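You operate a simulated robot arm through the tools that you are given. There is no shell and no other tool.

Carry out the task below with a simulated two-armed robot. There is one attempt and no reset: what you move stays moved.

Task
Swap the blue filter cartridge for the orange one and restart the water filter.
Fine: switch it off first; stand the blue one on the blue pad; lock the housing before it runs.

The check looks at the end state, three seconds after you hand in, the way a careful person would. Anything else that was tipped, shoved, dropped, spilled or broken makes it a failure.

Robot
Two 6-joint arms with two-finger parallel grippers on one trunk, on a base that moves. Base frame: it is fixed to the floor where the robot stands at the start and does not move with it; the origin is under the middle of the robot, x ahead of it, y to its left, z up; the surface under the hand at the start is at about z = 0.9. Lengths are in m, angles in degrees, forces in N, time in s.
The left shoulder is at the start at [0.05, 0.17, 1.11], the right one opposite. Each reaches about 1.092 m from its shoulder. Places, roughly: blue filter housing [0.8, 0, 0.9]; blue filter housing lever [0.8, 0, 1]; blue pad [0.6, -0.2, 0.9]; pink plug (5x4x8 cm) [1, -0.2, 1.3]; socket five switch [1, -0.3, 1.3]; water filter switch [1, 0, 1]; water valve two lever [1.2, 0.1, 1.1]. Payload 1.57 kg a hand.
The tool frame of a hand sits at the grasp point between the pads (the TCP): z along the fingers, y along the line on which they close. The tips reach 0.03 m beyond it. Largest opening 0.08 m; finger width 0.017, thickness 0.012; the body of the gripper, 0.04 by 0.082 m, starts 0.08 m behind the TCP.
Orientation is that of the tool frame in the base frame, as a unit quaternion [w, x, y, z]. With the fingers straight down and closing along the base's y, the tool's x points along the base's -x, its y along +y and its z along -z.

Tools
- The arms move only by the tool arm_command. It takes "left_moves", "right_moves" or both (then of equal length, played together; a hand with none holds still); each is one flat list of numbers, 6 for each row, row after row: the shift along the tool's x, y, z in m, then the turn, a rotation vector about the tool's x, y, z in degrees. In form: [x, y, z, ax, ay, az, x, y, z, ax, ay, az, ...]. A call has 1 to 20 rows; each row shifts and turns the commanded pose from where the row before left it, along the tool's axes as they then stand. "left_claw" and "right_claw" are, for a hand that has rows, the finger opening in m, from 0 to 0.08, set as the call begins (left out, the last holds). A row lasts 0.2 s, in which the tool goes at most 0.05 m and 8.6 degrees; a call with a longer step from one row to the next is refused whole, and so is a gripper value outside its range. A pose out of reach is approached as far as the arm can. The call stops where the force on the tool passes 60 N (or 10 N more than at its start, if that is more) or the arm is blocked; 0.2 s more then pass. Each finger travels about 0.072 m/s and halts on what it meets, pressing with about 39 N; the grip force reading is that of the motor and also rises with nothing between the fingers. The clock runs only during rows and for 0.2 s after the last one: add rows that do not move to give the fingers time. The reply holds the time, the measured pose of the TCP, the force on the tool along the base axes, the opening and the grip force, in the units named above and with some noise, with the torque about the TCP (base axes, N m) and any sound that the robot's microphone picked up.
- Cameras (640 x 400 px; columns grow to the right, rows downward): "scene" is now at [0.0328, -0.0089, 1.6967]; the picture's right is [-0.00, -1.00, 0.00], its down [-0.74, 0.00, -0.68] and it looks along [0.68, -0.00, -0.74] (base axes); focal length 254 px, centre (320, 200). "left" rides on the left gripper at [0.072, 0.007, -0.122] in its tool frame; the picture's right is [-0.09, 1.00, 0.00], its down [-0.84, -0.08, -0.54] and it looks along [-0.54, -0.05, 0.84] (tool axes); focal length 238 px, centre (320, 200). "right" rides on the right gripper at [0.072, -0.007, -0.122] in its tool frame; the picture's right is [0.09, 1.00, 0.00], its down [-0.84, 0.08, -0.54] and it looks along [-0.54, 0.05, 0.84] (tool axes); focal length 238 px, centre (320, 200). There is no depth. A picture from a camera that has moved, and an enlarged one, comes with that camera's place and axes in the base frame and with its lens. The place of the scene camera against the robot may be out by one fixed shift of up to 0.025 m in any direction.
- camera(camera): a new picture of that camera. No time passes.
- lift_body(by): slides the trunk up (or, below 0, down) by that many m; the arms and the scene camera ride with it, the base frame stays. It gives what a move gives, with no picture.
- steer(legs): drives the robot by 1 to 6 legs, each [ahead, left, turn to the left] in m, m and degrees, along the robot's own axes; the way and the turn of a leg run together, so that a leg with both is an arc; at most 1.5 m and 180 degrees a leg. The arms and the cameras ride along, it lands a little off, and it stops where it bumps. It gives what a move gives.
- pan_tilt(pan, tilt): turns the head with the scene camera to pan (to the left, within 86 degrees either way) and tilt (down, from -29 to 69), counted from straight ahead of the robot. It gives what a move gives.
- zoom(camera, box): a new picture of the part [left, top, right, bottom] of that camera's present view, enlarged. No time passes.
- close_job(): hands the job in; it is judged then, once.

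Places have to be worked out from the pictures, the camera data and where the tool is seen. Open the grippers and draw the arms clear of the work before you hand the job in, unless the task says otherwise.

The tools are called after "Request:" as a command line: name --argument value ..., lists and objects as JSON in quotes. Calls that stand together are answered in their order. arm_command: Moves the arms, as the interface text tells. Its arguments: {"type":"object","properties":{"left_moves":{"type":"array","items":{"type":"number"}},"left_claw":{"type":"number"},"right_moves":{"type":"array","items":{"type":"number"}},"right_claw":{"type":"number"}},"required":[]} The other tools are called the same way: lift_body (by) moves the trunk up or down; steer (legs) drives the base; pan_tilt (pan, tilt) turns the head that bears the scene camera; camera (camera) takes a picture; zoom (camera, box) takes an enlarged picture of a part of a camera's view; close_job () hands the job in.

At the start:

```text
time_s: 0.0
left_tool_pos: [0.5189, 0.2298, 0.9998]
left_tcp_rot: [0.001, 0.0, 1.0, 0.0]
left_wrist_force: [-0.2, -0.1, -0.4]
left_torque: [-0.02, -0.02, -0.02]
left_gripper_width: 0.0803
left_finger_force: 0.2
right_tool_pos: [0.6029, -0.2885, 0.9993]
right_tcp_rot: [-0.001, 0.0, 1.0, -0.001]
right_wrist_force: [0.0, 0.6, -0.3]
right_torque: [0.02, 0.0, 0.01]
right_gripper_width: 0.0801
right_finger_force: 0.0
trunk travel left (down, up): [-0.725, 0.245]
robot x, y, heading: [0.002, -0.0016, -0.1]
head pan, tilt (commanded): [-0.3, 47.4]
```

scene: 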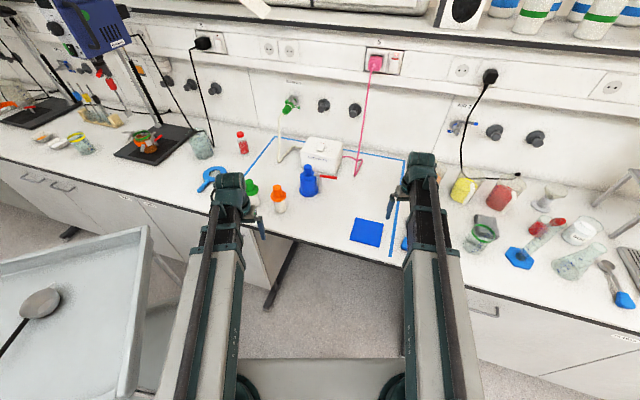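
right: 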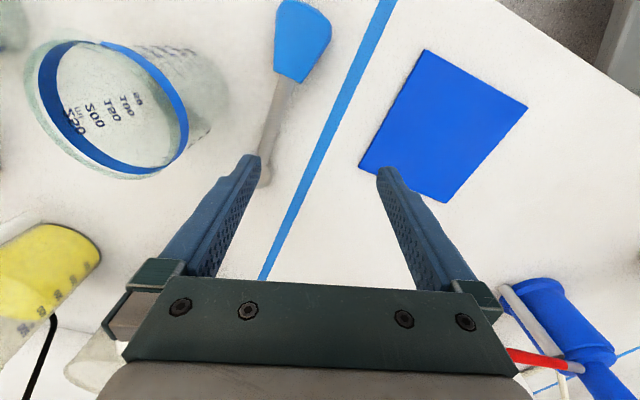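
left: 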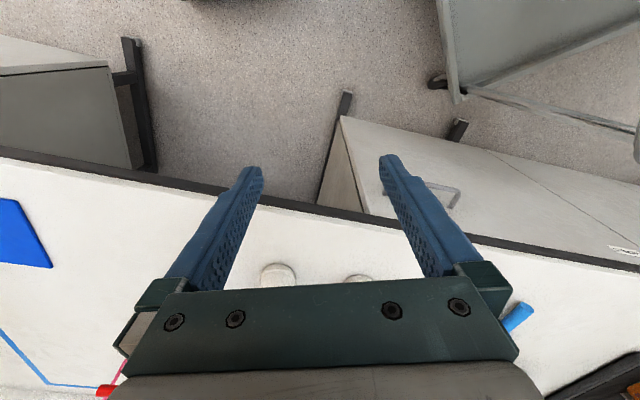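

I'll start by enlarging the work area in the scene view to see the housing, lever, switch, cartridges and valve.

Request:
zoom --camera "scene" --box '[230, 120, 430, 250]'

Request:
zoom --camera "scene" --box '[240, 30, 440, 160]'

Request:
zoom --camera "scene" --box '[260, 120, 360, 185]'

```text
3.08 times, centred on (330, 185) of scene
camera zoom: at [0.0328, -0.0089, 1.6967], right [0.0, -1.0, 0.0], down [-0.74, 0.0, -0.68], along [0.68, 0.0, -0.74], focal length 780 px, centre (289, 246)
```

zoom: 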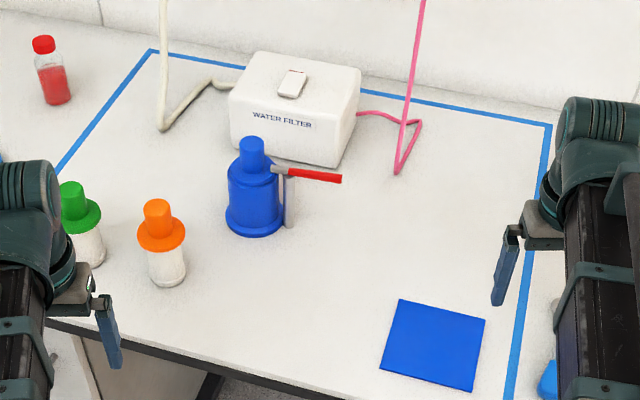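

```text
3.08 times, centred on (340, 95) of scene
camera zoom: at [0.0328, -0.0089, 1.6967], right [0.0, -1.0, 0.0], down [-0.74, 0.0, -0.68], along [0.68, 0.0, -0.74], focal length 780 px, centre (258, 523)
```

zoom: 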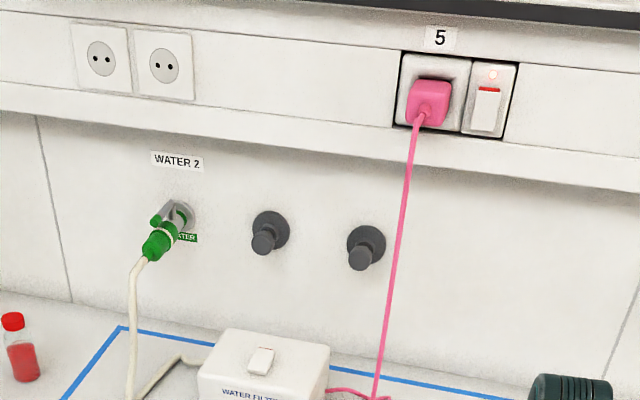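

```text
6.15 times, centred on (310, 152) of scene
camera zoom: at [0.0328, -0.0089, 1.6967], right [0.0, -1.0, 0.0], down [-0.74, 0.0, -0.68], along [0.68, 0.0, -0.74], focal length 1561 px, centre (382, 492)
```

zoom: 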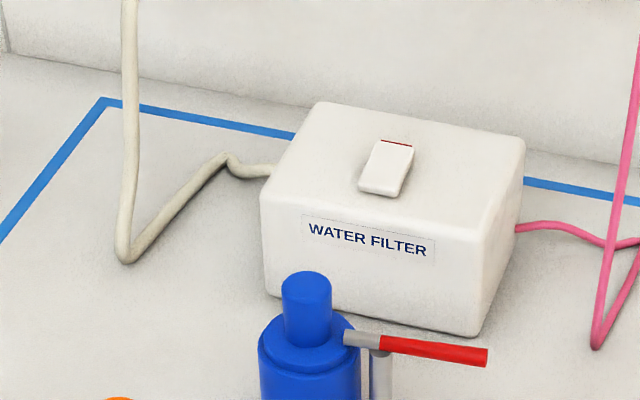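

The rocker on the box, the housing with a red lever to its right and the orange cartridge to the left are all visible. I'll zoom further on the switch, lever, valve and sockets to read their states.

Request:
zoom --camera "scene" --box '[300, 135, 340, 160]'

Request:
zoom --camera "scene" --box '[292, 158, 348, 200]'

Request:
zoom --camera "scene" --box '[276, 75, 316, 125]'

Request:
zoom --camera "scene" --box '[360, 38, 408, 78]'

Request:
zoom --camera "scene" --box '[240, 170, 300, 220]'

```text
16.00 times, centred on (320, 148) of scene
camera zoom: at [0.0328, -0.0089, 1.6967], right [0.0, -1.0, 0.0], down [-0.74, 0.0, -0.68], along [0.68, 0.0, -0.74], focal length 4059 px, centre (320, 1040)
```

zoom: 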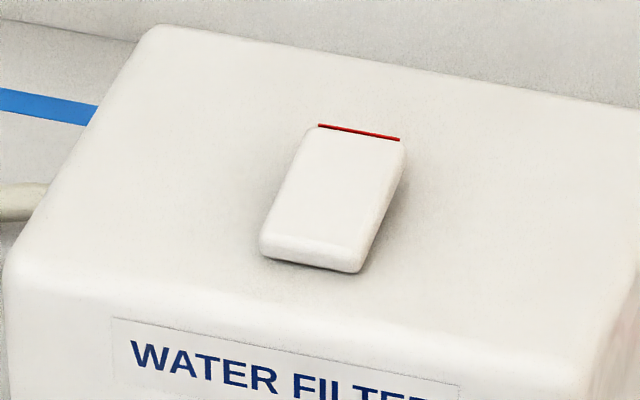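

```text
9.52 times, centred on (320, 179) of scene
camera zoom: at [0.0328, -0.0089, 1.6967], right [0.0, -1.0, 0.0], down [-0.74, 0.0, -0.68], along [0.68, 0.0, -0.74], focal length 2416 px, centre (320, 400)
```

zoom: 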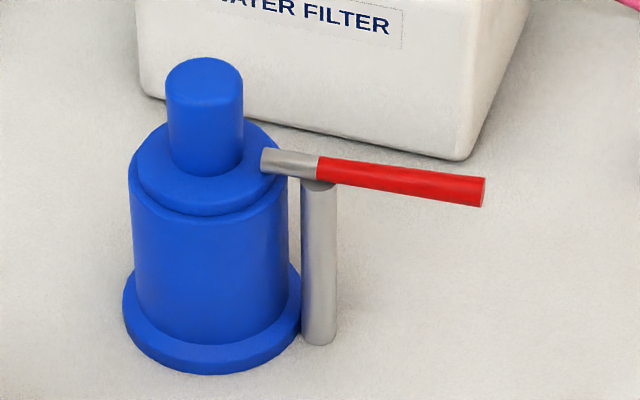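

```text
8.00 times, centred on (296, 100) of scene
camera zoom: at [0.0328, -0.0089, 1.6967], right [0.0, -1.0, 0.0], down [-0.74, 0.0, -0.68], along [0.68, 0.0, -0.74], focal length 2029 px, centre (512, 1000)
```

zoom: 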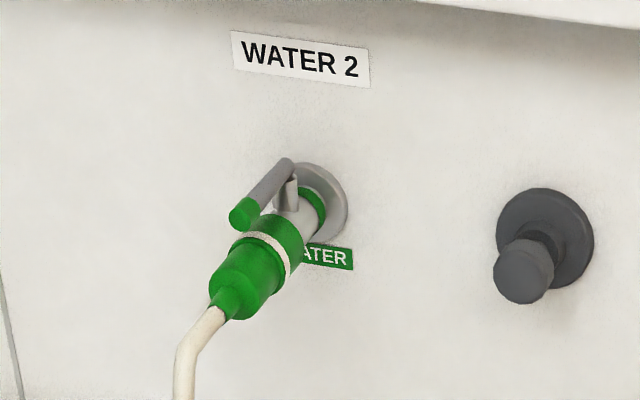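

```text
10.00 times, centred on (384, 58) of scene
camera zoom: at [0.0328, -0.0089, 1.6967], right [0.0, -1.0, 0.0], down [-0.74, 0.0, -0.68], along [0.68, 0.0, -0.74], focal length 2537 px, centre (-320, 1620)
```

zoom: 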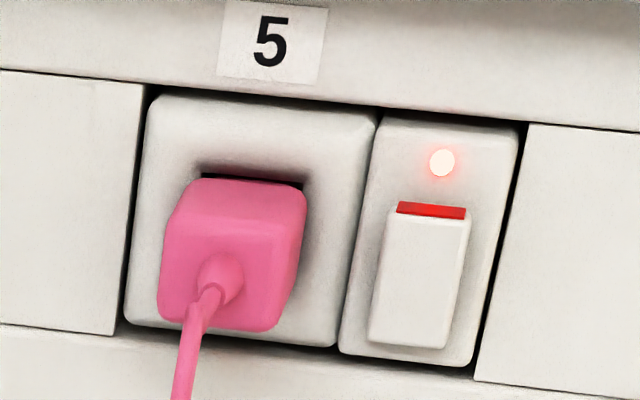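

```text
8.00 times, centred on (270, 195) of scene
camera zoom: at [0.0328, -0.0089, 1.6967], right [0.0, -1.0, 0.0], down [-0.74, 0.0, -0.68], along [0.68, 0.0, -0.74], focal length 2029 px, centre (720, 240)
```

zoom: 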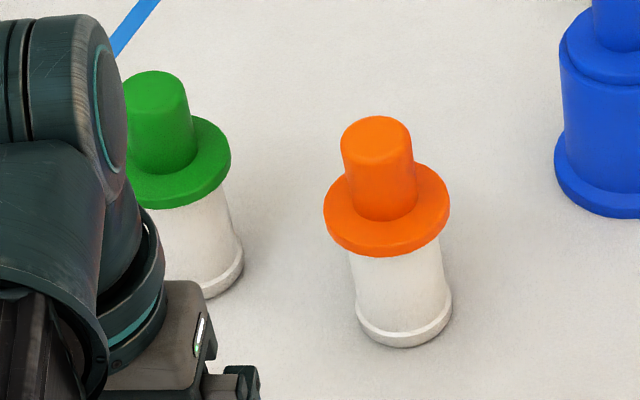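

The water valve lever lies along its outlet (open) and socket five's lamp is lit, so both stay as they are. I'll raise the right hand and bring it nearer the housing and box to look at the lever and rocker with its camera.

Request:
arm_command --right_moves '[0, 0, -0.05, 0, 0, 0, 0, 0, -0.05, 0, 0, 0, 0, 0, -0.05, 0, 0, 0, 0, 0, -0.05, 0, 0, 0, -0.015, 0.03, 0, 0, 0, 0, -0.015, 0.03, 0, 0, 0, 0, -0.015, 0.03, 0, 0, 0, 0, -0.015, 0.03, 0, 0, 0, 0, -0.015, 0.03, 0, 0, 0, 0, -0.015, 0.03, 0, 0, 0, 0]'

Request:
camera --camera "right"

Request:
camera --camera "scene"

```text
time_s: 2.2
left_tool_pos: [0.5205, 0.2304, 0.9994]
left_tcp_rot: [0.0, 0.0, 1.0, 0.0]
left_wrist_force: [-0.2, -0.3, 0.1]
left_torque: [-0.01, 0.0, -0.04]
left_gripper_width: 0.0802
left_finger_force: 0.0
right_tool_pos: [0.6934, -0.1086, 0.9992]
right_tcp_rot: [-0.001, 0.002, 1.0, 0.001]
right_wrist_force: [-0.6, 0.1, 0.0]
right_torque: [-0.01, -0.03, -0.01]
right_gripper_width: 0.0798
right_finger_force: 0.0
right hand out of reach, approached as far as the arm can: row 1, 2, 3, 4
trunk travel left (down, up): [-0.725, 0.245]
robot x, y, heading: [-0.0009, 0.0006, -0.1]
head pan, tilt (commanded): [-0.3, 47.4]
```

```text
taken
camera right: at [0.6218, -0.1164, 1.1213], right [-0.09, 1.0, 0.0], down [0.84, 0.08, 0.54], along [0.54, 0.05, -0.84], focal length 238 px, centre (320, 200)
```

right: 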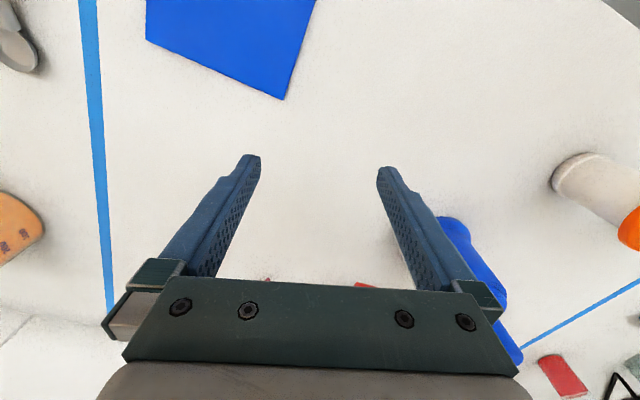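

```text
taken
camera scene: at [0.033, -0.0086, 1.6967], right [-0.01, -1.0, 0.0], down [-0.74, 0.0, -0.68], along [0.68, 0.0, -0.74], focal length 254 px, centre (320, 200)
```

scene: 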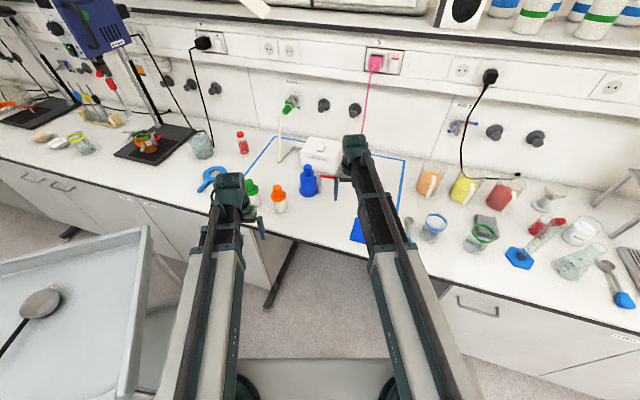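

The arm could not rise with the fingers straight down from here (it stayed at z≈1.0), but the trunk has 0.245 m of upward travel. I'll lift the trunk 0.2 m and look again from there.

Request:
lift_body --by 0.2

Request:
camera --camera "right"

Request:
camera --camera "left"

Request:
camera --camera "scene"

```text
time_s: 4.4
left_tool_pos: [0.5198, 0.2292, 1.1998]
left_tcp_rot: [-0.001, 0.0, 1.0, 0.001]
left_wrist_force: [-1.0, 0.1, 0.2]
left_torque: [0.03, -0.01, 0.0]
left_gripper_width: 0.0802
left_finger_force: 0.0
right_tool_pos: [0.6928, -0.1092, 1.2006]
right_tcp_rot: [-0.001, -0.001, 1.0, 0.001]
right_wrist_force: [-0.4, 0.7, -0.2]
right_torque: [0.02, 0.0, 0.01]
right_gripper_width: 0.0802
right_finger_force: 0.0
trunk travel left (down, up): [-0.925, 0.045]
robot x, y, heading: [-0.0016, 0.0002, -0.0]
head pan, tilt (commanded): [-0.3, 47.4]
```

```text
taken
camera right: at [0.6215, -0.1168, 1.3213], right [-0.09, 1.0, 0.0], down [0.84, 0.08, 0.54], along [0.54, 0.05, -0.84], focal length 238 px, centre (320, 200)
```

right: 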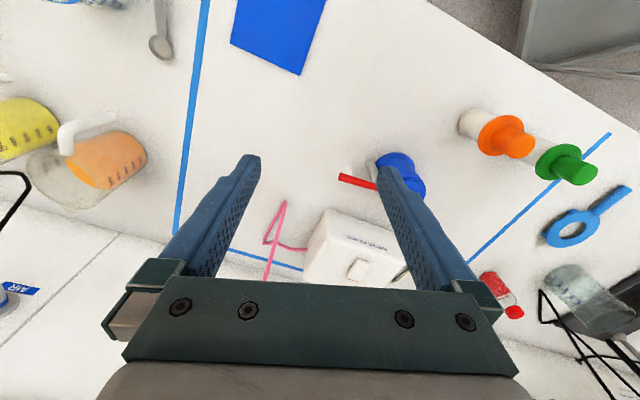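

```text
taken
camera left: at [0.4467, 0.2359, 1.3219], right [0.09, 1.0, 0.0], down [0.84, -0.08, 0.54], along [0.54, -0.05, -0.84], focal length 238 px, centre (320, 200)
```

left: 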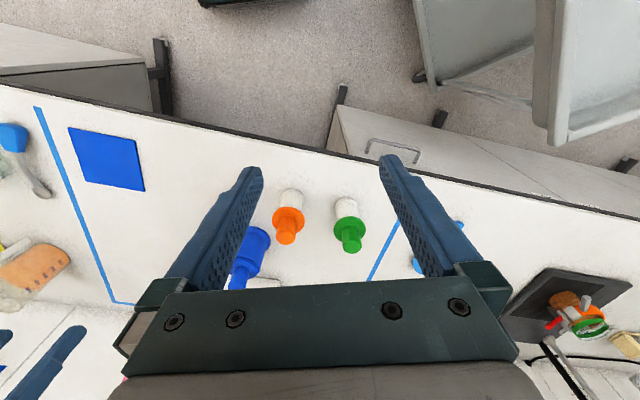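

```text
taken
camera scene: at [0.0329, -0.0089, 1.8967], right [0.0, -1.0, 0.0], down [-0.74, 0.0, -0.68], along [0.68, 0.0, -0.74], focal length 254 px, centre (320, 200)
```

scene: 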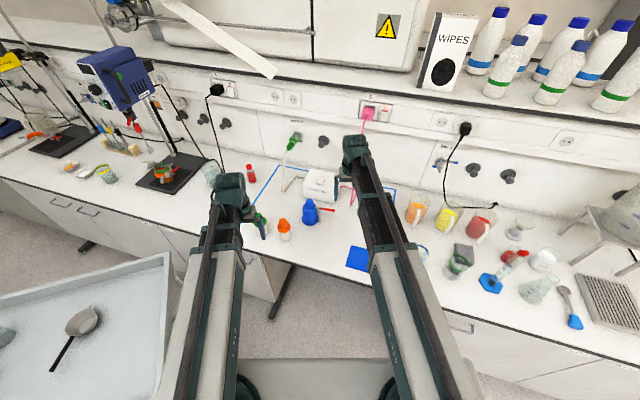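

From z≈1.2 both hand cameras see the cartridges, housing and box. I'll zoom these views to measure positions.

Request:
zoom --camera "right" --box '[320, 140, 448, 220]'

Request:
zoom --camera "right" --box '[296, 200, 424, 280]'

Request:
zoom --camera "right" --box '[448, 90, 608, 190]'

Request:
zoom --camera "left" --box '[220, 180, 380, 280]'

Request:
zoom --camera "left" --box '[50, 110, 170, 210]'

```text
5.00 times, centred on (384, 180) of right
camera zoom: at [0.6215, -0.1168, 1.3213], right [-0.09, 1.0, 0.0], down [0.84, 0.08, 0.54], along [0.54, 0.05, -0.84], focal length 1192 px, centre (0, 300)
```

zoom: 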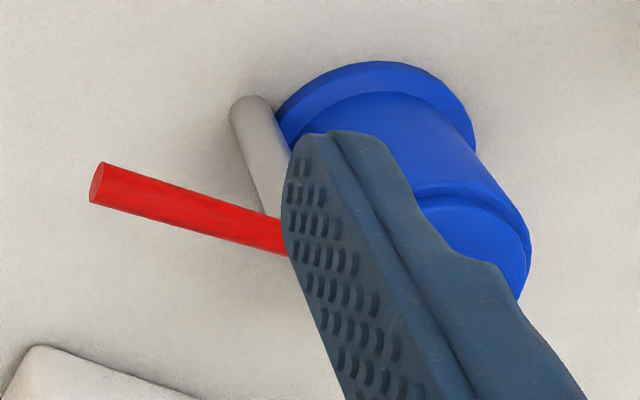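

```text
5.00 times, centred on (360, 240) of right
camera zoom: at [0.6215, -0.1168, 1.3213], right [-0.09, 1.0, 0.0], down [0.84, 0.08, 0.54], along [0.54, 0.05, -0.84], focal length 1192 px, centre (120, 0)
```

zoom: 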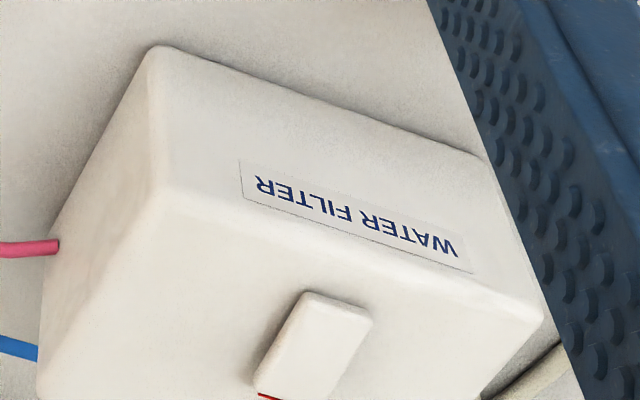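

```text
4.00 times, centred on (528, 140) of right
camera zoom: at [0.6215, -0.1168, 1.3213], right [-0.09, 1.0, 0.0], down [0.84, 0.08, 0.54], along [0.54, 0.05, -0.84], focal length 953 px, centre (-512, 440)
```

zoom: 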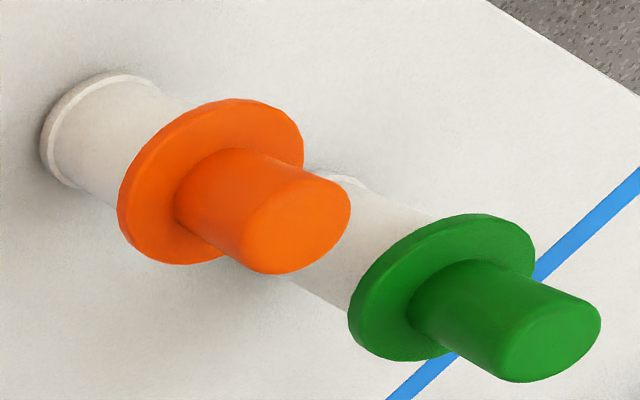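

```text
4.00 times, centred on (300, 230) of left
camera zoom: at [0.4467, 0.2359, 1.3219], right [0.09, 1.0, 0.0], down [0.84, -0.08, 0.54], along [0.54, -0.05, -0.84], focal length 953 px, centre (400, 80)
```

zoom: 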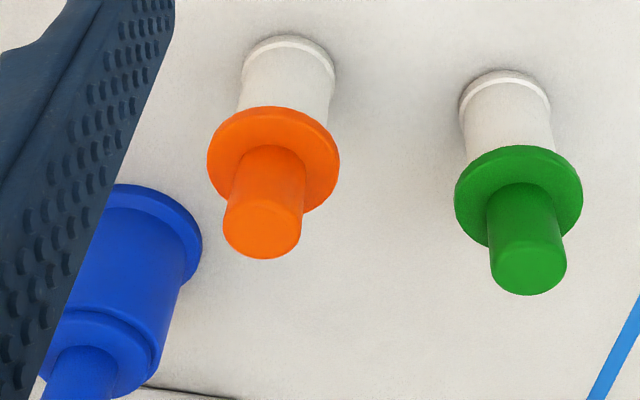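

```text
4.00 times, centred on (110, 160) of left
camera zoom: at [0.4467, 0.2359, 1.3219], right [0.09, 1.0, 0.0], down [0.84, -0.08, 0.54], along [0.54, -0.05, -0.84], focal length 953 px, centre (1160, 360)
```

zoom: 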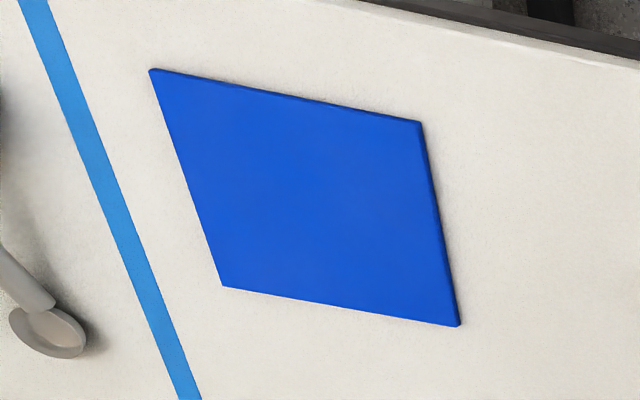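

Two hand views put the orange knob top at about (0.706, 0.155, 1.023), knob ≈3.2 cm wide. I'll slide the right hand left so the housing and box show between its fingers.

Request:
arm_command --right_moves '[0.01, 0.035, 0, 0, 0, 0, 0.01, 0.035, 0, 0, 0, 0, 0.01, 0.035, 0, 0, 0, 0, 0.01, 0.035, 0, 0, 0, 0]'

Request:
camera --camera "right"

Request:
zoom --camera "right" --box '[270, 180, 398, 260]'

Request:
zoom --camera "right" --box '[290, 225, 370, 275]'

```text
time_s: 5.4
left_tool_pos: [0.519, 0.2301, 1.1999]
left_tcp_rot: [-0.001, 0.0, 1.0, 0.0]
left_wrist_force: [-0.4, -0.6, -0.4]
left_torque: [0.0, 0.02, -0.01]
left_gripper_width: 0.0801
left_finger_force: 0.2
right_tool_pos: [0.653, 0.0315, 1.1987]
right_tcp_rot: [0.0, 0.0, 1.0, 0.0]
right_wrist_force: [-0.2, 0.7, -1.0]
right_torque: [-0.03, -0.01, 0.01]
right_gripper_width: 0.08
right_finger_force: 0.0
trunk travel left (down, up): [-0.925, 0.045]
robot x, y, heading: [-0.0006, -0.0019, -0.1]
head pan, tilt (commanded): [-0.3, 47.4]
```

```text
taken
camera right: at [0.5811, 0.0238, 1.3215], right [-0.09, 1.0, 0.0], down [0.84, 0.08, 0.54], along [0.54, 0.05, -0.84], focal length 238 px, centre (320, 200)
```

right: 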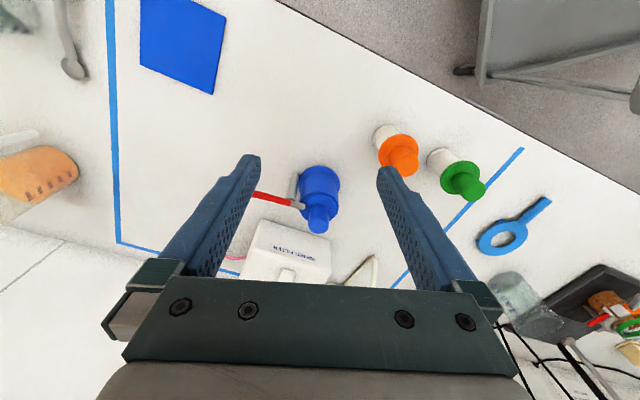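

```text
5.00 times, centred on (334, 220) of right
camera zoom: at [0.5811, 0.0238, 1.3215], right [-0.09, 1.0, 0.0], down [0.84, 0.08, 0.54], along [0.54, 0.05, -0.84], focal length 1192 px, centre (250, 100)
```

zoom: 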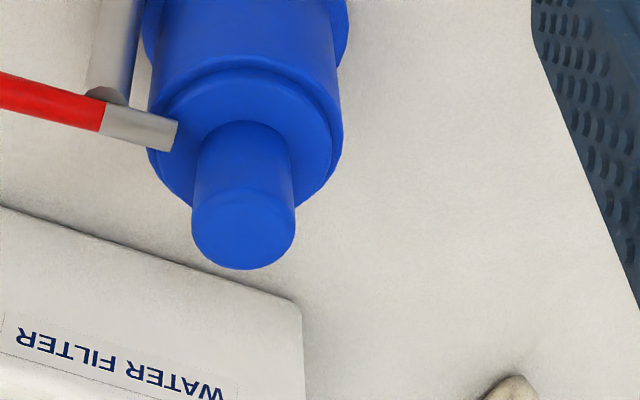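

```text
8.00 times, centred on (330, 250) of right
camera zoom: at [0.5811, 0.0238, 1.3215], right [-0.09, 1.0, 0.0], down [0.84, 0.08, 0.54], along [0.54, 0.05, -0.84], focal length 1907 px, centre (240, -200)
```

zoom: 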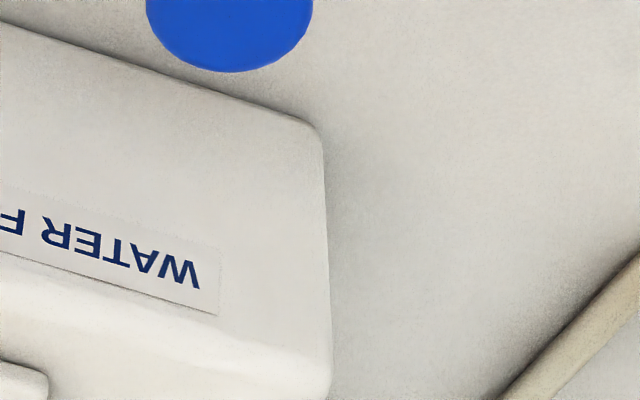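

The blue knob is near (0.805, 0.042) with its top at about z 1.04, and the lever's grey tip lies over the flange. To see how the rocker is tilted, I'll swing the right hand right and turn it for a low oblique view of the box.

Request:
arm_command --right_moves '[-0.011, -0.042, 0.013, 0, 0, 0, -0.011, -0.042, 0.013, 0, 0, 0, -0.011, -0.042, 0.013, 0, 0, 0, -0.011, -0.042, 0.013, 0, 0, 0, -0.011, -0.042, 0.013, 0, 0, 0, -0.011, -0.042, 0.013, 0, 0, 0, 0, 0, 0, 0, 0, -7.5, 0, 0, 0, 0, 0, -7.5, 0, 0, 0, 0, 0, -7.5, 0, 0, 0, 0, 0, -7.5, 0, 0, 0, 0, 0, -7.5, 0, 0, 0, 0, 0, -7.5, 0, 0, 0, 0, -7.5, 0, 0, 0, 0, 0, -7.5, 0, 0, 0, 0, 0, -7.5, 0, 0, 0, 0, 0, -7.5, 0]'

Request:
camera --camera "right"

Request:
camera --camera "scene"

```text
time_s: 8.8
left_tool_pos: [0.5187, 0.2294, 1.199]
left_tcp_rot: [0.0, 0.0, 1.0, -0.001]
left_wrist_force: [-0.5, 0.7, 0.1]
left_torque: [0.02, -0.02, 0.0]
left_gripper_width: 0.08
left_finger_force: 0.0
right_tool_pos: [0.7178, -0.2216, 1.2287]
right_tcp_rot: [0.239, -0.371, 0.892, 0.1]
right_wrist_force: [0.6, -0.5, 0.4]
right_torque: [-0.01, -0.02, 0.0]
right_gripper_width: 0.0798
right_finger_force: 0.0
right hand out of reach, approached as far as the arm can: row 1, 2, 3, 4, 5, 6, 14, 15, 16
trunk travel left (down, up): [-0.925, 0.045]
robot x, y, heading: [-0.0023, 0.0005, -0.0]
head pan, tilt (commanded): [-0.3, 47.4]
```

```text
taken
camera right: at [0.6361, -0.3139, 1.2987], right [-0.76, 0.65, -0.05], down [0.27, 0.38, 0.89], along [0.59, 0.66, -0.46], focal length 238 px, centre (320, 200)
```

right: 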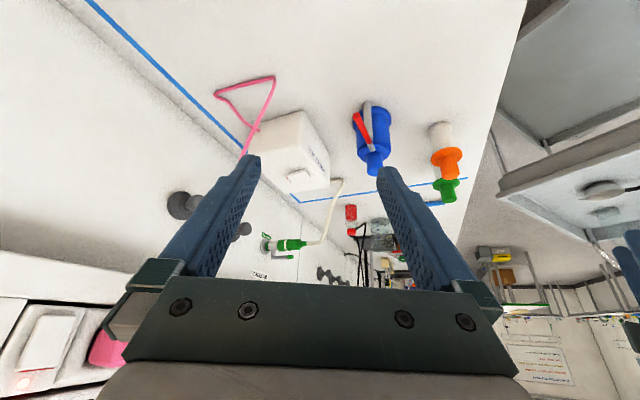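

```text
taken
camera scene: at [0.0325, -0.0091, 1.8968], right [0.0, -1.0, 0.0], down [-0.74, 0.0, -0.68], along [0.68, 0.0, -0.74], focal length 254 px, centre (320, 200)
```

scene: 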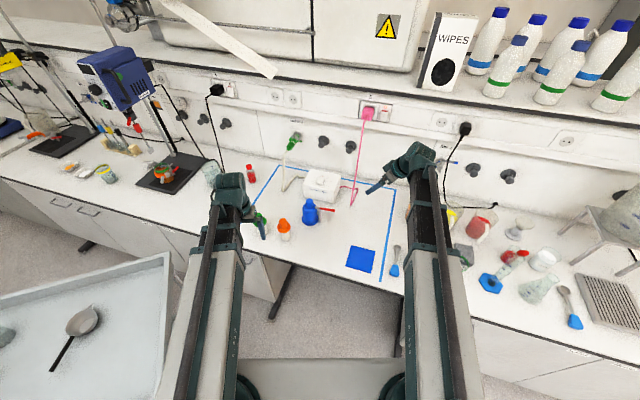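

The right hand rotated as asked but its height did not follow (z 1.23 instead of 1.12), as if the arm can't change wrist height. I'll test the left arm with a small downward move over free space to learn whether height must come from the trunk.

Request:
arm_command --left_moves '[0, 0, 0.02, 0, 0, 0, 0, 0, 0.02, 0, 0, 0, 0, 0, 0, 0, 0, 0]'

Request:
zoom --camera "right" --box '[240, 90, 400, 190]'

Request:
zoom --camera "right" --box '[264, 150, 328, 190]'

Request:
zoom --camera "right" --box '[340, 90, 404, 190]'

```text
time_s: 9.6
left_tool_pos: [0.5192, 0.2296, 1.1996]
left_tcp_rot: [0.0, 0.0, 1.0, 0.0]
left_wrist_force: [-0.1, -1.0, 0.1]
left_torque: [0.05, 0.01, 0.0]
left_gripper_width: 0.0802
left_finger_force: 0.1
left hand out of reach, approached as far as the arm can: row 1, 2
right_tool_pos: [0.7183, -0.2213, 1.2281]
right_tcp_rot: [0.239, -0.369, 0.893, 0.099]
right_wrist_force: [0.1, 0.0, 0.3]
right_torque: [0.01, 0.02, -0.02]
right_gripper_width: 0.0798
right_finger_force: 0.1
trunk travel left (down, up): [-0.925, 0.045]
robot x, y, heading: [0.0033, 0.0007, -0.1]
head pan, tilt (commanded): [-0.3, 47.4]
```

```text
4.00 times, centred on (320, 140) of right
camera zoom: at [0.6364, -0.314, 1.2986], right [-0.76, 0.65, -0.05], down [0.27, 0.38, 0.89], along [0.59, 0.66, -0.46], focal length 953 px, centre (320, 440)
```

zoom: 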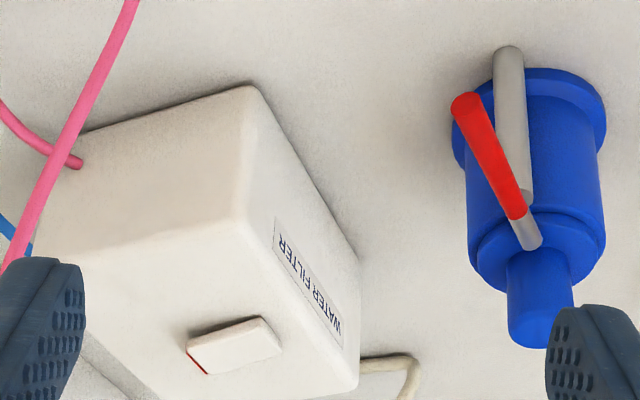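

```text
10.00 times, centred on (296, 170) of right
camera zoom: at [0.6364, -0.314, 1.2986], right [-0.76, 0.65, -0.05], down [0.27, 0.38, 0.89], along [0.59, 0.66, -0.46], focal length 2384 px, centre (560, 500)
```

zoom: 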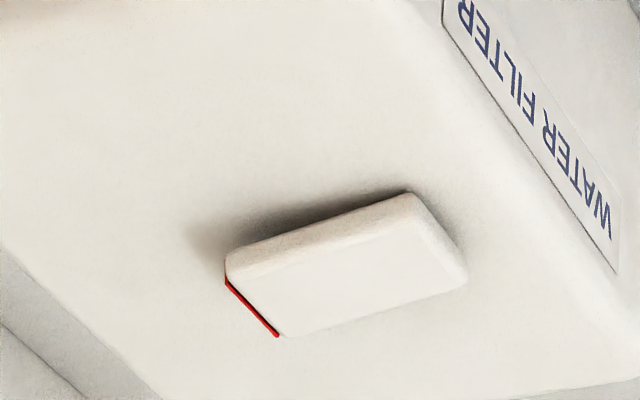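

```text
4.00 times, centred on (372, 140) of right
camera zoom: at [0.6364, -0.314, 1.2986], right [-0.76, 0.65, -0.05], down [0.27, 0.38, 0.89], along [0.59, 0.66, -0.46], focal length 953 px, centre (112, 440)
```

zoom: 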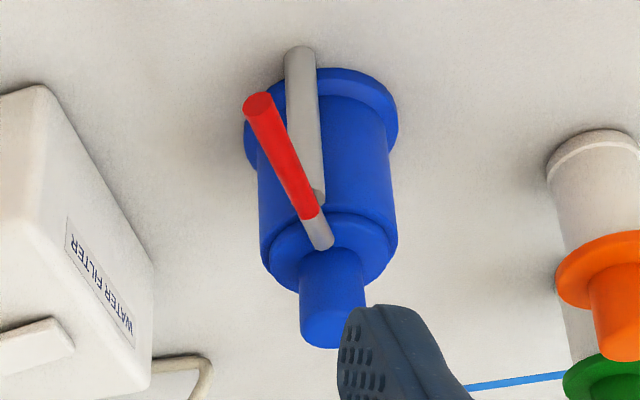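

The red lever's short grey end overlaps the flange, and the rocker's red (far) end appears raised. I'll zoom in harder on the rocker and compare it with socket five's switch, which is known to be on.

Request:
zoom --camera "right" --box '[280, 165, 312, 185]'

Request:
zoom --camera "right" --box '[0, 290, 112, 400]'

Request:
zoom --camera "right" --box '[240, 225, 320, 275]'

```text
16.00 times, centred on (296, 175) of right
camera zoom: at [0.6364, -0.314, 1.2986], right [-0.76, 0.65, -0.05], down [0.27, 0.38, 0.89], along [0.59, 0.66, -0.46], focal length 3814 px, centre (704, 600)
```

zoom: 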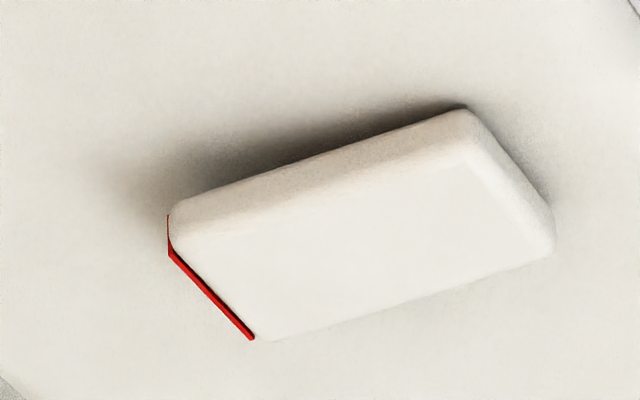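

```text
3.64 times, centred on (56, 345) of right
camera zoom: at [0.6364, -0.314, 1.2986], right [-0.76, 0.65, -0.05], down [0.27, 0.38, 0.89], along [0.59, 0.66, -0.46], focal length 867 px, centre (1280, -327)
```

zoom: 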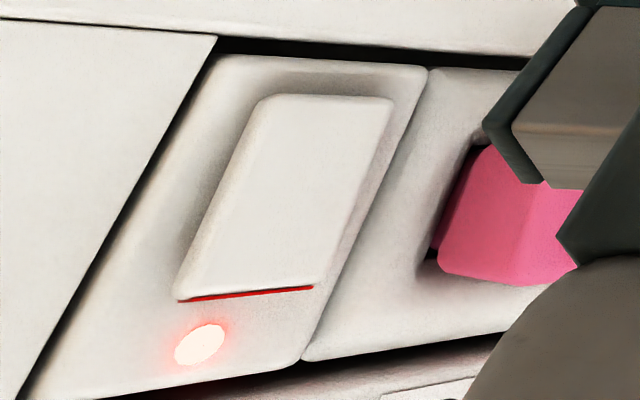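

```text
8.00 times, centred on (280, 250) of right
camera zoom: at [0.6364, -0.314, 1.2986], right [-0.76, 0.65, -0.05], down [0.27, 0.38, 0.89], along [0.59, 0.66, -0.46], focal length 1907 px, centre (640, -200)
```

zoom: 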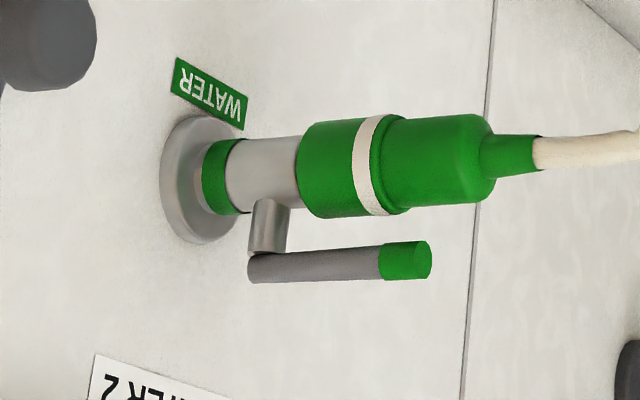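

The rocker's red far end stands about 6 mm high over a long shadow while its near end is down, the same look as the lit socket switch, so it is on; its far end is near (0.997, -0.020, 1.016). I'll turn the right hand back to straight down, close it, and bring it in front of the box at this safe height.

Request:
arm_command --right_moves '[0, 0, 0, 0, 7.5, 0, 0, 0, 0, 0, 7.5, 0, 0, 0, 0, 0, 7.5, 0, 0, 0, 0, 0, 7.5, 0, 0, 0, 0, 0, 0, 7.5, 0, 0, 0, 0, 0, 7.5, 0, 0, 0, 0, 0, 7.5, 0, 0, 0, 0, 0, 7.5, 0, 0, 0, 0, 0, 7.5, 0, 0, 0, 0, 0, 7.5, -0.01, 0.034, 0, 0, 0, 0, -0.01, 0.034, 0, 0, 0, 0, -0.01, 0.034, 0, 0, 0, 0, -0.01, 0.034, 0, 0, 0, 0, -0.01, 0.034, 0, 0, 0, 0, -0.01, 0.034, 0, 0, 0, 0]' --right_claw 0.0

```text
time_s: 13.0
left_tool_pos: [0.5196, 0.2302, 1.2005]
left_tcp_rot: [-0.001, 0.0, 1.0, 0.0]
left_wrist_force: [0.1, 0.7, -0.1]
left_torque: [-0.02, -0.02, 0.02]
left_gripper_width: 0.08
left_finger_force: 0.0
right_tool_pos: [0.78, -0.0162, 1.1996]
right_tcp_rot: [0.0, 0.0, 1.0, -0.001]
right_wrist_force: [-0.6, -0.6, -0.3]
right_torque: [0.01, 0.0, 0.01]
right_gripper_width: 0.0001
right_finger_force: 21.6
right hand out of reach, approached as far as the arm can: row 1, 2, 3
trunk travel left (down, up): [-0.925, 0.045]
robot x, y, heading: [0.0004, -0.0032, 0.1]
head pan, tilt (commanded): [-0.3, 47.4]
```

The hand is straight down at (0.78, -0.016, 1.20). I'll go forward over the rocker's far end at this height to see whether it is in reach.

Request:
arm_command --right_moves '[-0.035, 0, 0, 0, 0, 0, -0.035, 0, 0, 0, 0, 0, -0.035, 0, 0, 0, 0, 0, -0.035, 0, 0, 0, 0, 0]'

Request:
camera --camera "right"

Request:
camera --camera "scene"

```text
time_s: 14.0
left_tool_pos: [0.5195, 0.2294, 1.2002]
left_tcp_rot: [0.001, 0.0, 1.0, 0.0]
left_wrist_force: [-1.1, 0.5, 0.9]
left_torque: [0.01, 0.0, 0.01]
left_gripper_width: 0.0799
left_finger_force: 0.1
right_tool_pos: [0.9082, -0.0198, 1.2005]
right_tcp_rot: [0.001, 0.001, 1.0, 0.001]
right_wrist_force: [0.5, 0.6, -0.1]
right_torque: [0.0, 0.02, 0.0]
right_gripper_width: 0.0
right_finger_force: 21.3
right hand out of reach, approached as far as the arm can: row 4
trunk travel left (down, up): [-0.925, 0.045]
robot x, y, heading: [0.0016, 0.0035, -0.1]
head pan, tilt (commanded): [-0.3, 47.4]
```

```text
taken
camera right: at [0.8376, -0.0268, 1.3212], right [-0.09, 1.0, 0.0], down [0.84, 0.08, 0.54], along [0.54, 0.05, -0.84], focal length 238 px, centre (320, 200)
```

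right: 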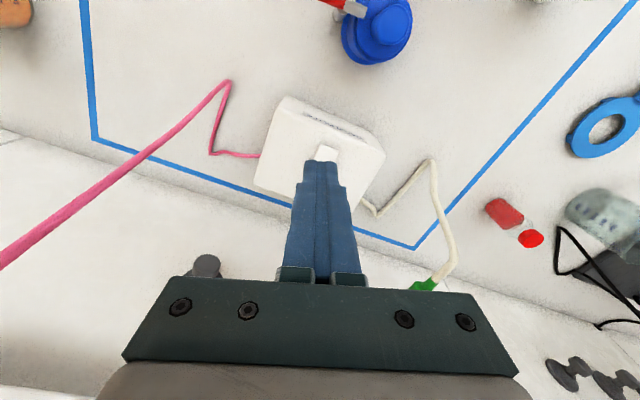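

```text
taken
camera scene: at [0.0328, -0.0091, 1.8967], right [0.0, -1.0, 0.0], down [-0.74, 0.0, -0.68], along [0.68, 0.0, -0.74], focal length 254 px, centre (320, 200)
```

scene: 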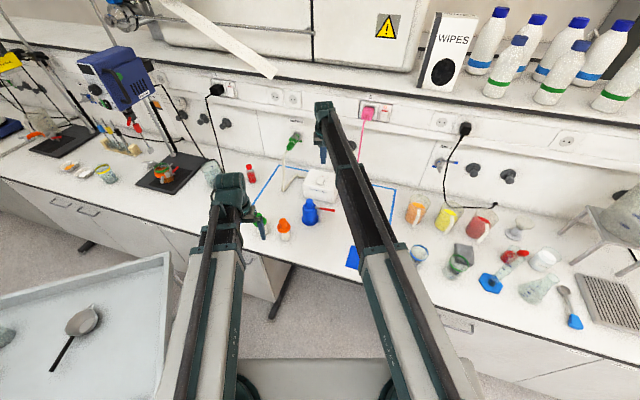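

Straight down, the reach ends at x≈0.908, so I'll tilt the fingers 25° forward to get the tips over the red end at (0.99, -0.018) while the wrist stays back.

Request:
arm_command --right_moves '[0, 0, 0, 0, -6.25, 0, 0, 0, 0, 0, -6.25, 0, 0, 0, 0, 0, -6.25, 0, 0, 0, 0, 0, -6.25, 0, -0.0175, 0.0005, 0.008, 0, 0, 0, -0.0175, 0.0005, 0.008, 0, 0, 0, -0.0175, 0.0005, 0.008, 0, 0, 0, -0.0175, 0.0005, 0.008, 0, 0, 0]'

Request:
camera --camera "right"

Request:
zoom --camera "right" --box '[256, 100, 384, 180]'

```text
time_s: 15.8
left_tool_pos: [0.5198, 0.2281, 1.1981]
left_tcp_rot: [0.0, 0.0, 1.0, 0.0]
left_wrist_force: [1.0, 0.0, -0.3]
left_torque: [0.03, 0.04, -0.01]
left_gripper_width: 0.0801
left_finger_force: 0.1
right_tool_pos: [0.9876, -0.0171, 1.2214]
right_tcp_rot: [0.216, 0.0, 0.976, 0.0]
right_wrist_force: [-0.4, -0.2, -0.1]
right_torque: [0.0, 0.02, -0.02]
right_gripper_width: 0.0
right_finger_force: 21.1
right hand out of reach, approached as far as the arm can: row 2, 3, 4
trunk travel left (down, up): [-0.925, 0.045]
robot x, y, heading: [-0.0002, 0.0035, 0.0]
head pan, tilt (commanded): [-0.3, 47.4]
```

```text
taken
camera right: at [0.8713, -0.0244, 1.3], right [-0.08, 1.0, -0.04], down [0.53, 0.08, 0.84], along [0.84, 0.05, -0.53], focal length 238 px, centre (320, 200)
```

right: 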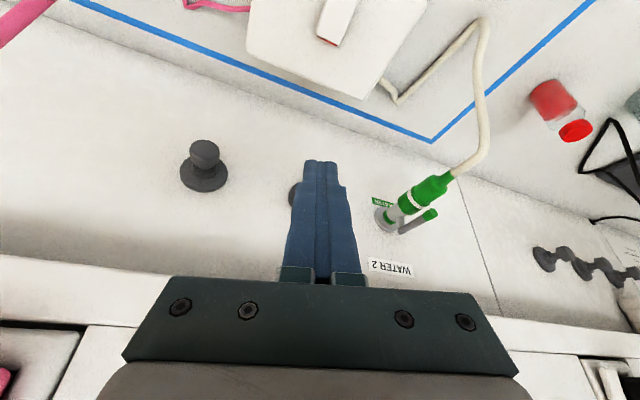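

```text
5.00 times, centred on (320, 140) of right
camera zoom: at [0.8713, -0.0244, 1.3], right [-0.08, 1.0, -0.04], down [0.53, 0.08, 0.84], along [0.84, 0.05, -0.53], focal length 1192 px, centre (320, 500)
```

zoom: 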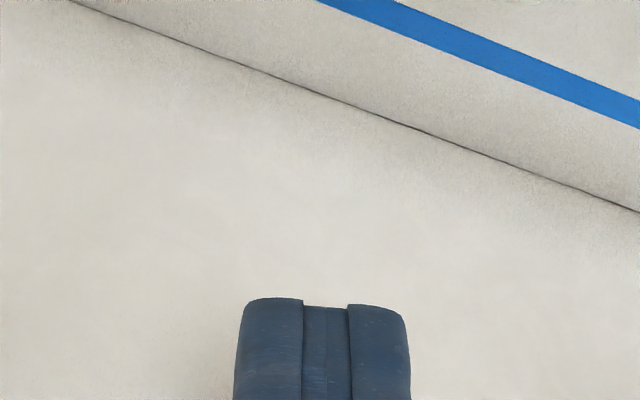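

Pose is right at (0.988, -0.017, 1.221) and the rocker's red end shows near (327, 42). I'll zoom there to fix the rocker's position before descending.

Request:
zoom --camera "right" --box '[296, 0, 376, 50]'

```text
8.00 times, centred on (336, 25) of right
camera zoom: at [0.8713, -0.0244, 1.3], right [-0.08, 1.0, -0.04], down [0.53, 0.08, 0.84], along [0.84, 0.05, -0.53], focal length 1907 px, centre (192, 1600)
```

zoom: 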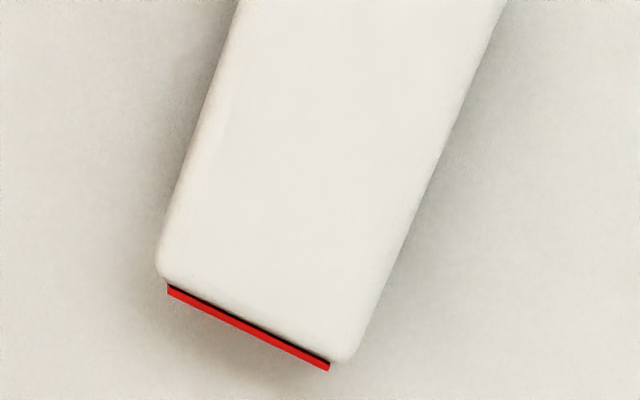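

The red end is at about (0.998, -0.017, 1.015) and the fingertip corner is above x≈0.992, y≈-0.017. I'll lower the trunk 0.165 m to hover about 1 cm over the rocker.

Request:
lift_body --by -0.165

Request:
camera --camera "right"

Request:
zoom --camera "right" --box '[256, 100, 384, 180]'

Request:
camera --camera "scene"

```text
time_s: 17.6
left_tool_pos: [0.5194, 0.2307, 1.0333]
left_tcp_rot: [0.001, 0.0, 1.0, 0.001]
left_wrist_force: [0.3, 0.8, 0.3]
left_torque: [0.0, 0.0, 0.0]
left_gripper_width: 0.08
left_finger_force: 0.0
right_tool_pos: [0.9866, -0.0169, 1.0562]
right_tcp_rot: [0.216, 0.0, 0.976, 0.001]
right_wrist_force: [-0.4, -0.2, -0.1]
right_torque: [-0.02, -0.03, -0.03]
right_gripper_width: 0.0
right_finger_force: 21.1
trunk travel left (down, up): [-0.76, 0.21]
robot x, y, heading: [0.0016, -0.0021, -0.3]
head pan, tilt (commanded): [-0.3, 47.4]
```

```text
taken
camera right: at [0.8706, -0.0245, 1.1353], right [-0.08, 1.0, -0.04], down [0.53, 0.08, 0.85], along [0.84, 0.05, -0.53], focal length 238 px, centre (320, 200)
```

right: 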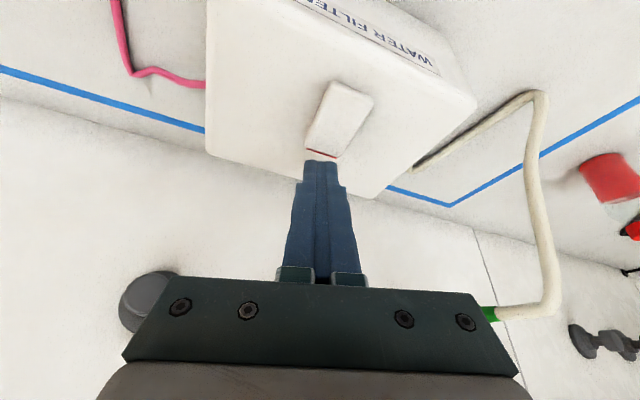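

```text
5.00 times, centred on (320, 140) of right
camera zoom: at [0.8706, -0.0245, 1.1353], right [-0.08, 1.0, -0.04], down [0.53, 0.08, 0.85], along [0.84, 0.05, -0.53], focal length 1192 px, centre (320, 500)
```

zoom: 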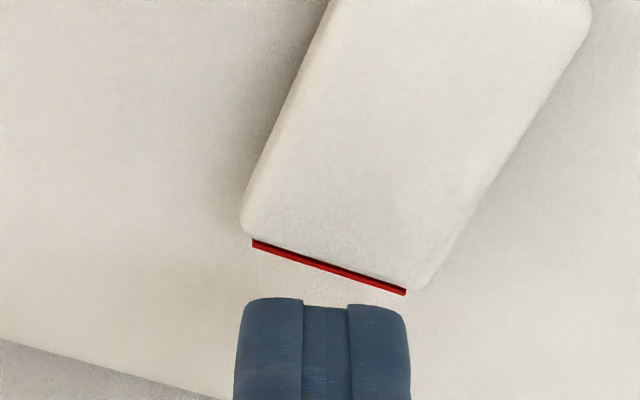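

```text
taken
camera scene: at [0.0327, -0.0089, 1.7318], right [0.0, -1.0, 0.0], down [-0.74, 0.0, -0.68], along [0.68, 0.0, -0.74], focal length 254 px, centre (320, 200)
```

scene: 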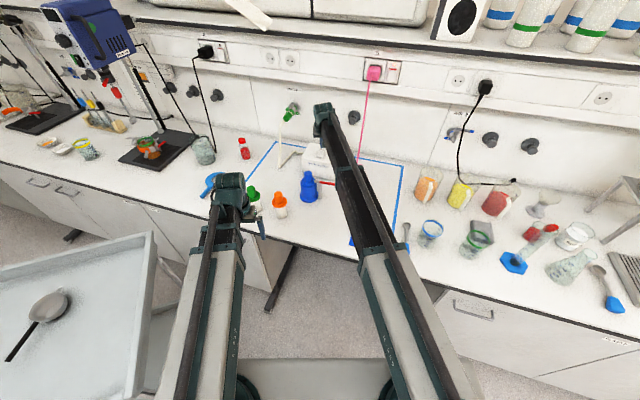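

The fingertips hover about 1 cm above the rocker's red end and line up with it. I'll lower 12 mm to just touch and read the force.

Request:
lift_body --by -0.012

```text
time_s: 18.2
left_tool_pos: [0.5192, 0.2299, 1.0229]
left_tcp_rot: [0.0, 0.0, 1.0, 0.0]
left_wrist_force: [0.1, 0.2, 0.0]
left_torque: [-0.02, 0.0, 0.02]
left_gripper_width: 0.08
left_finger_force: 0.0
right_tool_pos: [0.9885, -0.0171, 1.0435]
right_tcp_rot: [0.217, 0.0, 0.976, 0.0]
right_wrist_force: [0.2, -1.2, 0.4]
right_torque: [-0.01, 0.0, 0.04]
right_gripper_width: 0.0001
right_finger_force: 21.5
trunk travel left (down, up): [-0.748, 0.222]
robot x, y, heading: [-0.0018, 0.0026, -0.0]
head pan, tilt (commanded): [-0.3, 47.4]
```

No contact yet. I'll keep lowering in 3 mm steps.

Request:
lift_body --by -0.003

Request:
zoom --camera "right" --box '[256, 80, 384, 180]'

```text
time_s: 18.8
left_tool_pos: [0.5187, 0.23, 1.0204]
left_tcp_rot: [0.002, 0.0, 1.0, 0.0]
left_wrist_force: [-0.4, -0.3, 0.9]
left_torque: [-0.03, 0.01, 0.01]
left_gripper_width: 0.0801
left_finger_force: 0.0
right_tool_pos: [0.9869, -0.0164, 1.0413]
right_tcp_rot: [0.218, 0.0, 0.976, 0.0]
right_wrist_force: [3.2, 0.7, 12.2]
right_torque: [0.07, -0.16, -0.08]
right_gripper_width: 0.0
right_finger_force: 21.7
trunk travel left (down, up): [-0.745, 0.225]
robot x, y, heading: [-0.0035, 0.0013, 0.1]
head pan, tilt (commanded): [-0.3, 47.4]
```

```text
4.00 times, centred on (320, 130) of right
camera zoom: at [0.8704, -0.0245, 1.1211], right [-0.08, 1.0, -0.04], down [0.53, 0.08, 0.85], along [0.85, 0.05, -0.53], focal length 953 px, centre (320, 480)
```

zoom: 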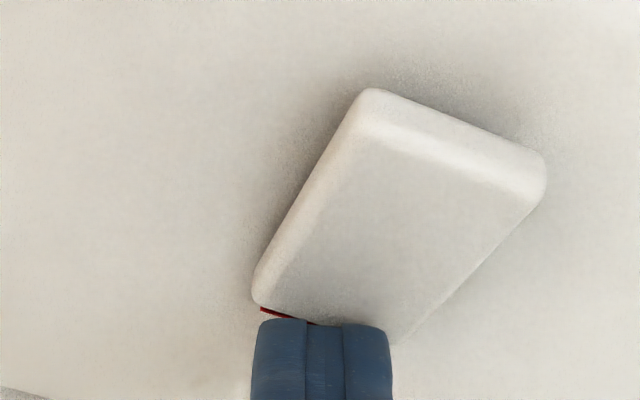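

Contact with about 12 N up, and the rocker's near end now looks raised. I'll press 2 mm more to be sure it seats, then check.

Request:
lift_body --by -0.002

Request:
zoom --camera "right" --box '[256, 80, 384, 180]'

```text
time_s: 19.3
left_tool_pos: [0.5178, 0.2299, 1.0193]
left_tcp_rot: [0.001, 0.0, 1.0, 0.0]
left_wrist_force: [0.0, 0.2, -0.3]
left_torque: [-0.02, 0.01, 0.01]
left_gripper_width: 0.08
left_finger_force: 0.0
right_tool_pos: [0.9876, -0.0167, 1.0402]
right_tcp_rot: [0.22, -0.001, 0.975, 0.001]
right_wrist_force: [12.2, 0.2, 34.8]
right_torque: [0.06, -0.53, -0.26]
right_gripper_width: 0.0
right_finger_force: 20.3
trunk travel left (down, up): [-0.743, 0.227]
robot x, y, heading: [-0.0002, 0.0001, -0.0]
head pan, tilt (commanded): [-0.3, 47.4]
```

```text
4.00 times, centred on (320, 130) of right
camera zoom: at [0.8699, -0.0245, 1.1204], right [-0.08, 1.0, -0.04], down [0.52, 0.08, 0.85], along [0.85, 0.05, -0.53], focal length 953 px, centre (320, 480)
```

zoom: 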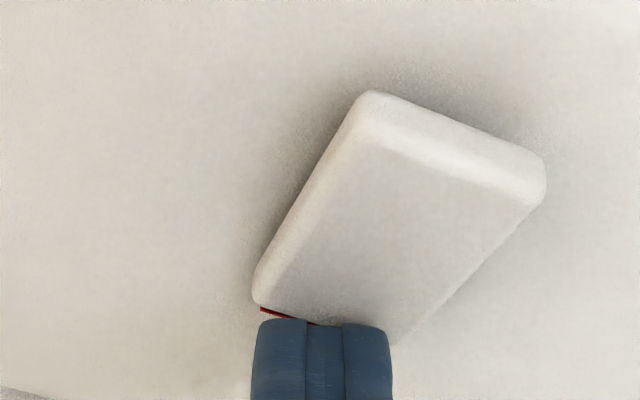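

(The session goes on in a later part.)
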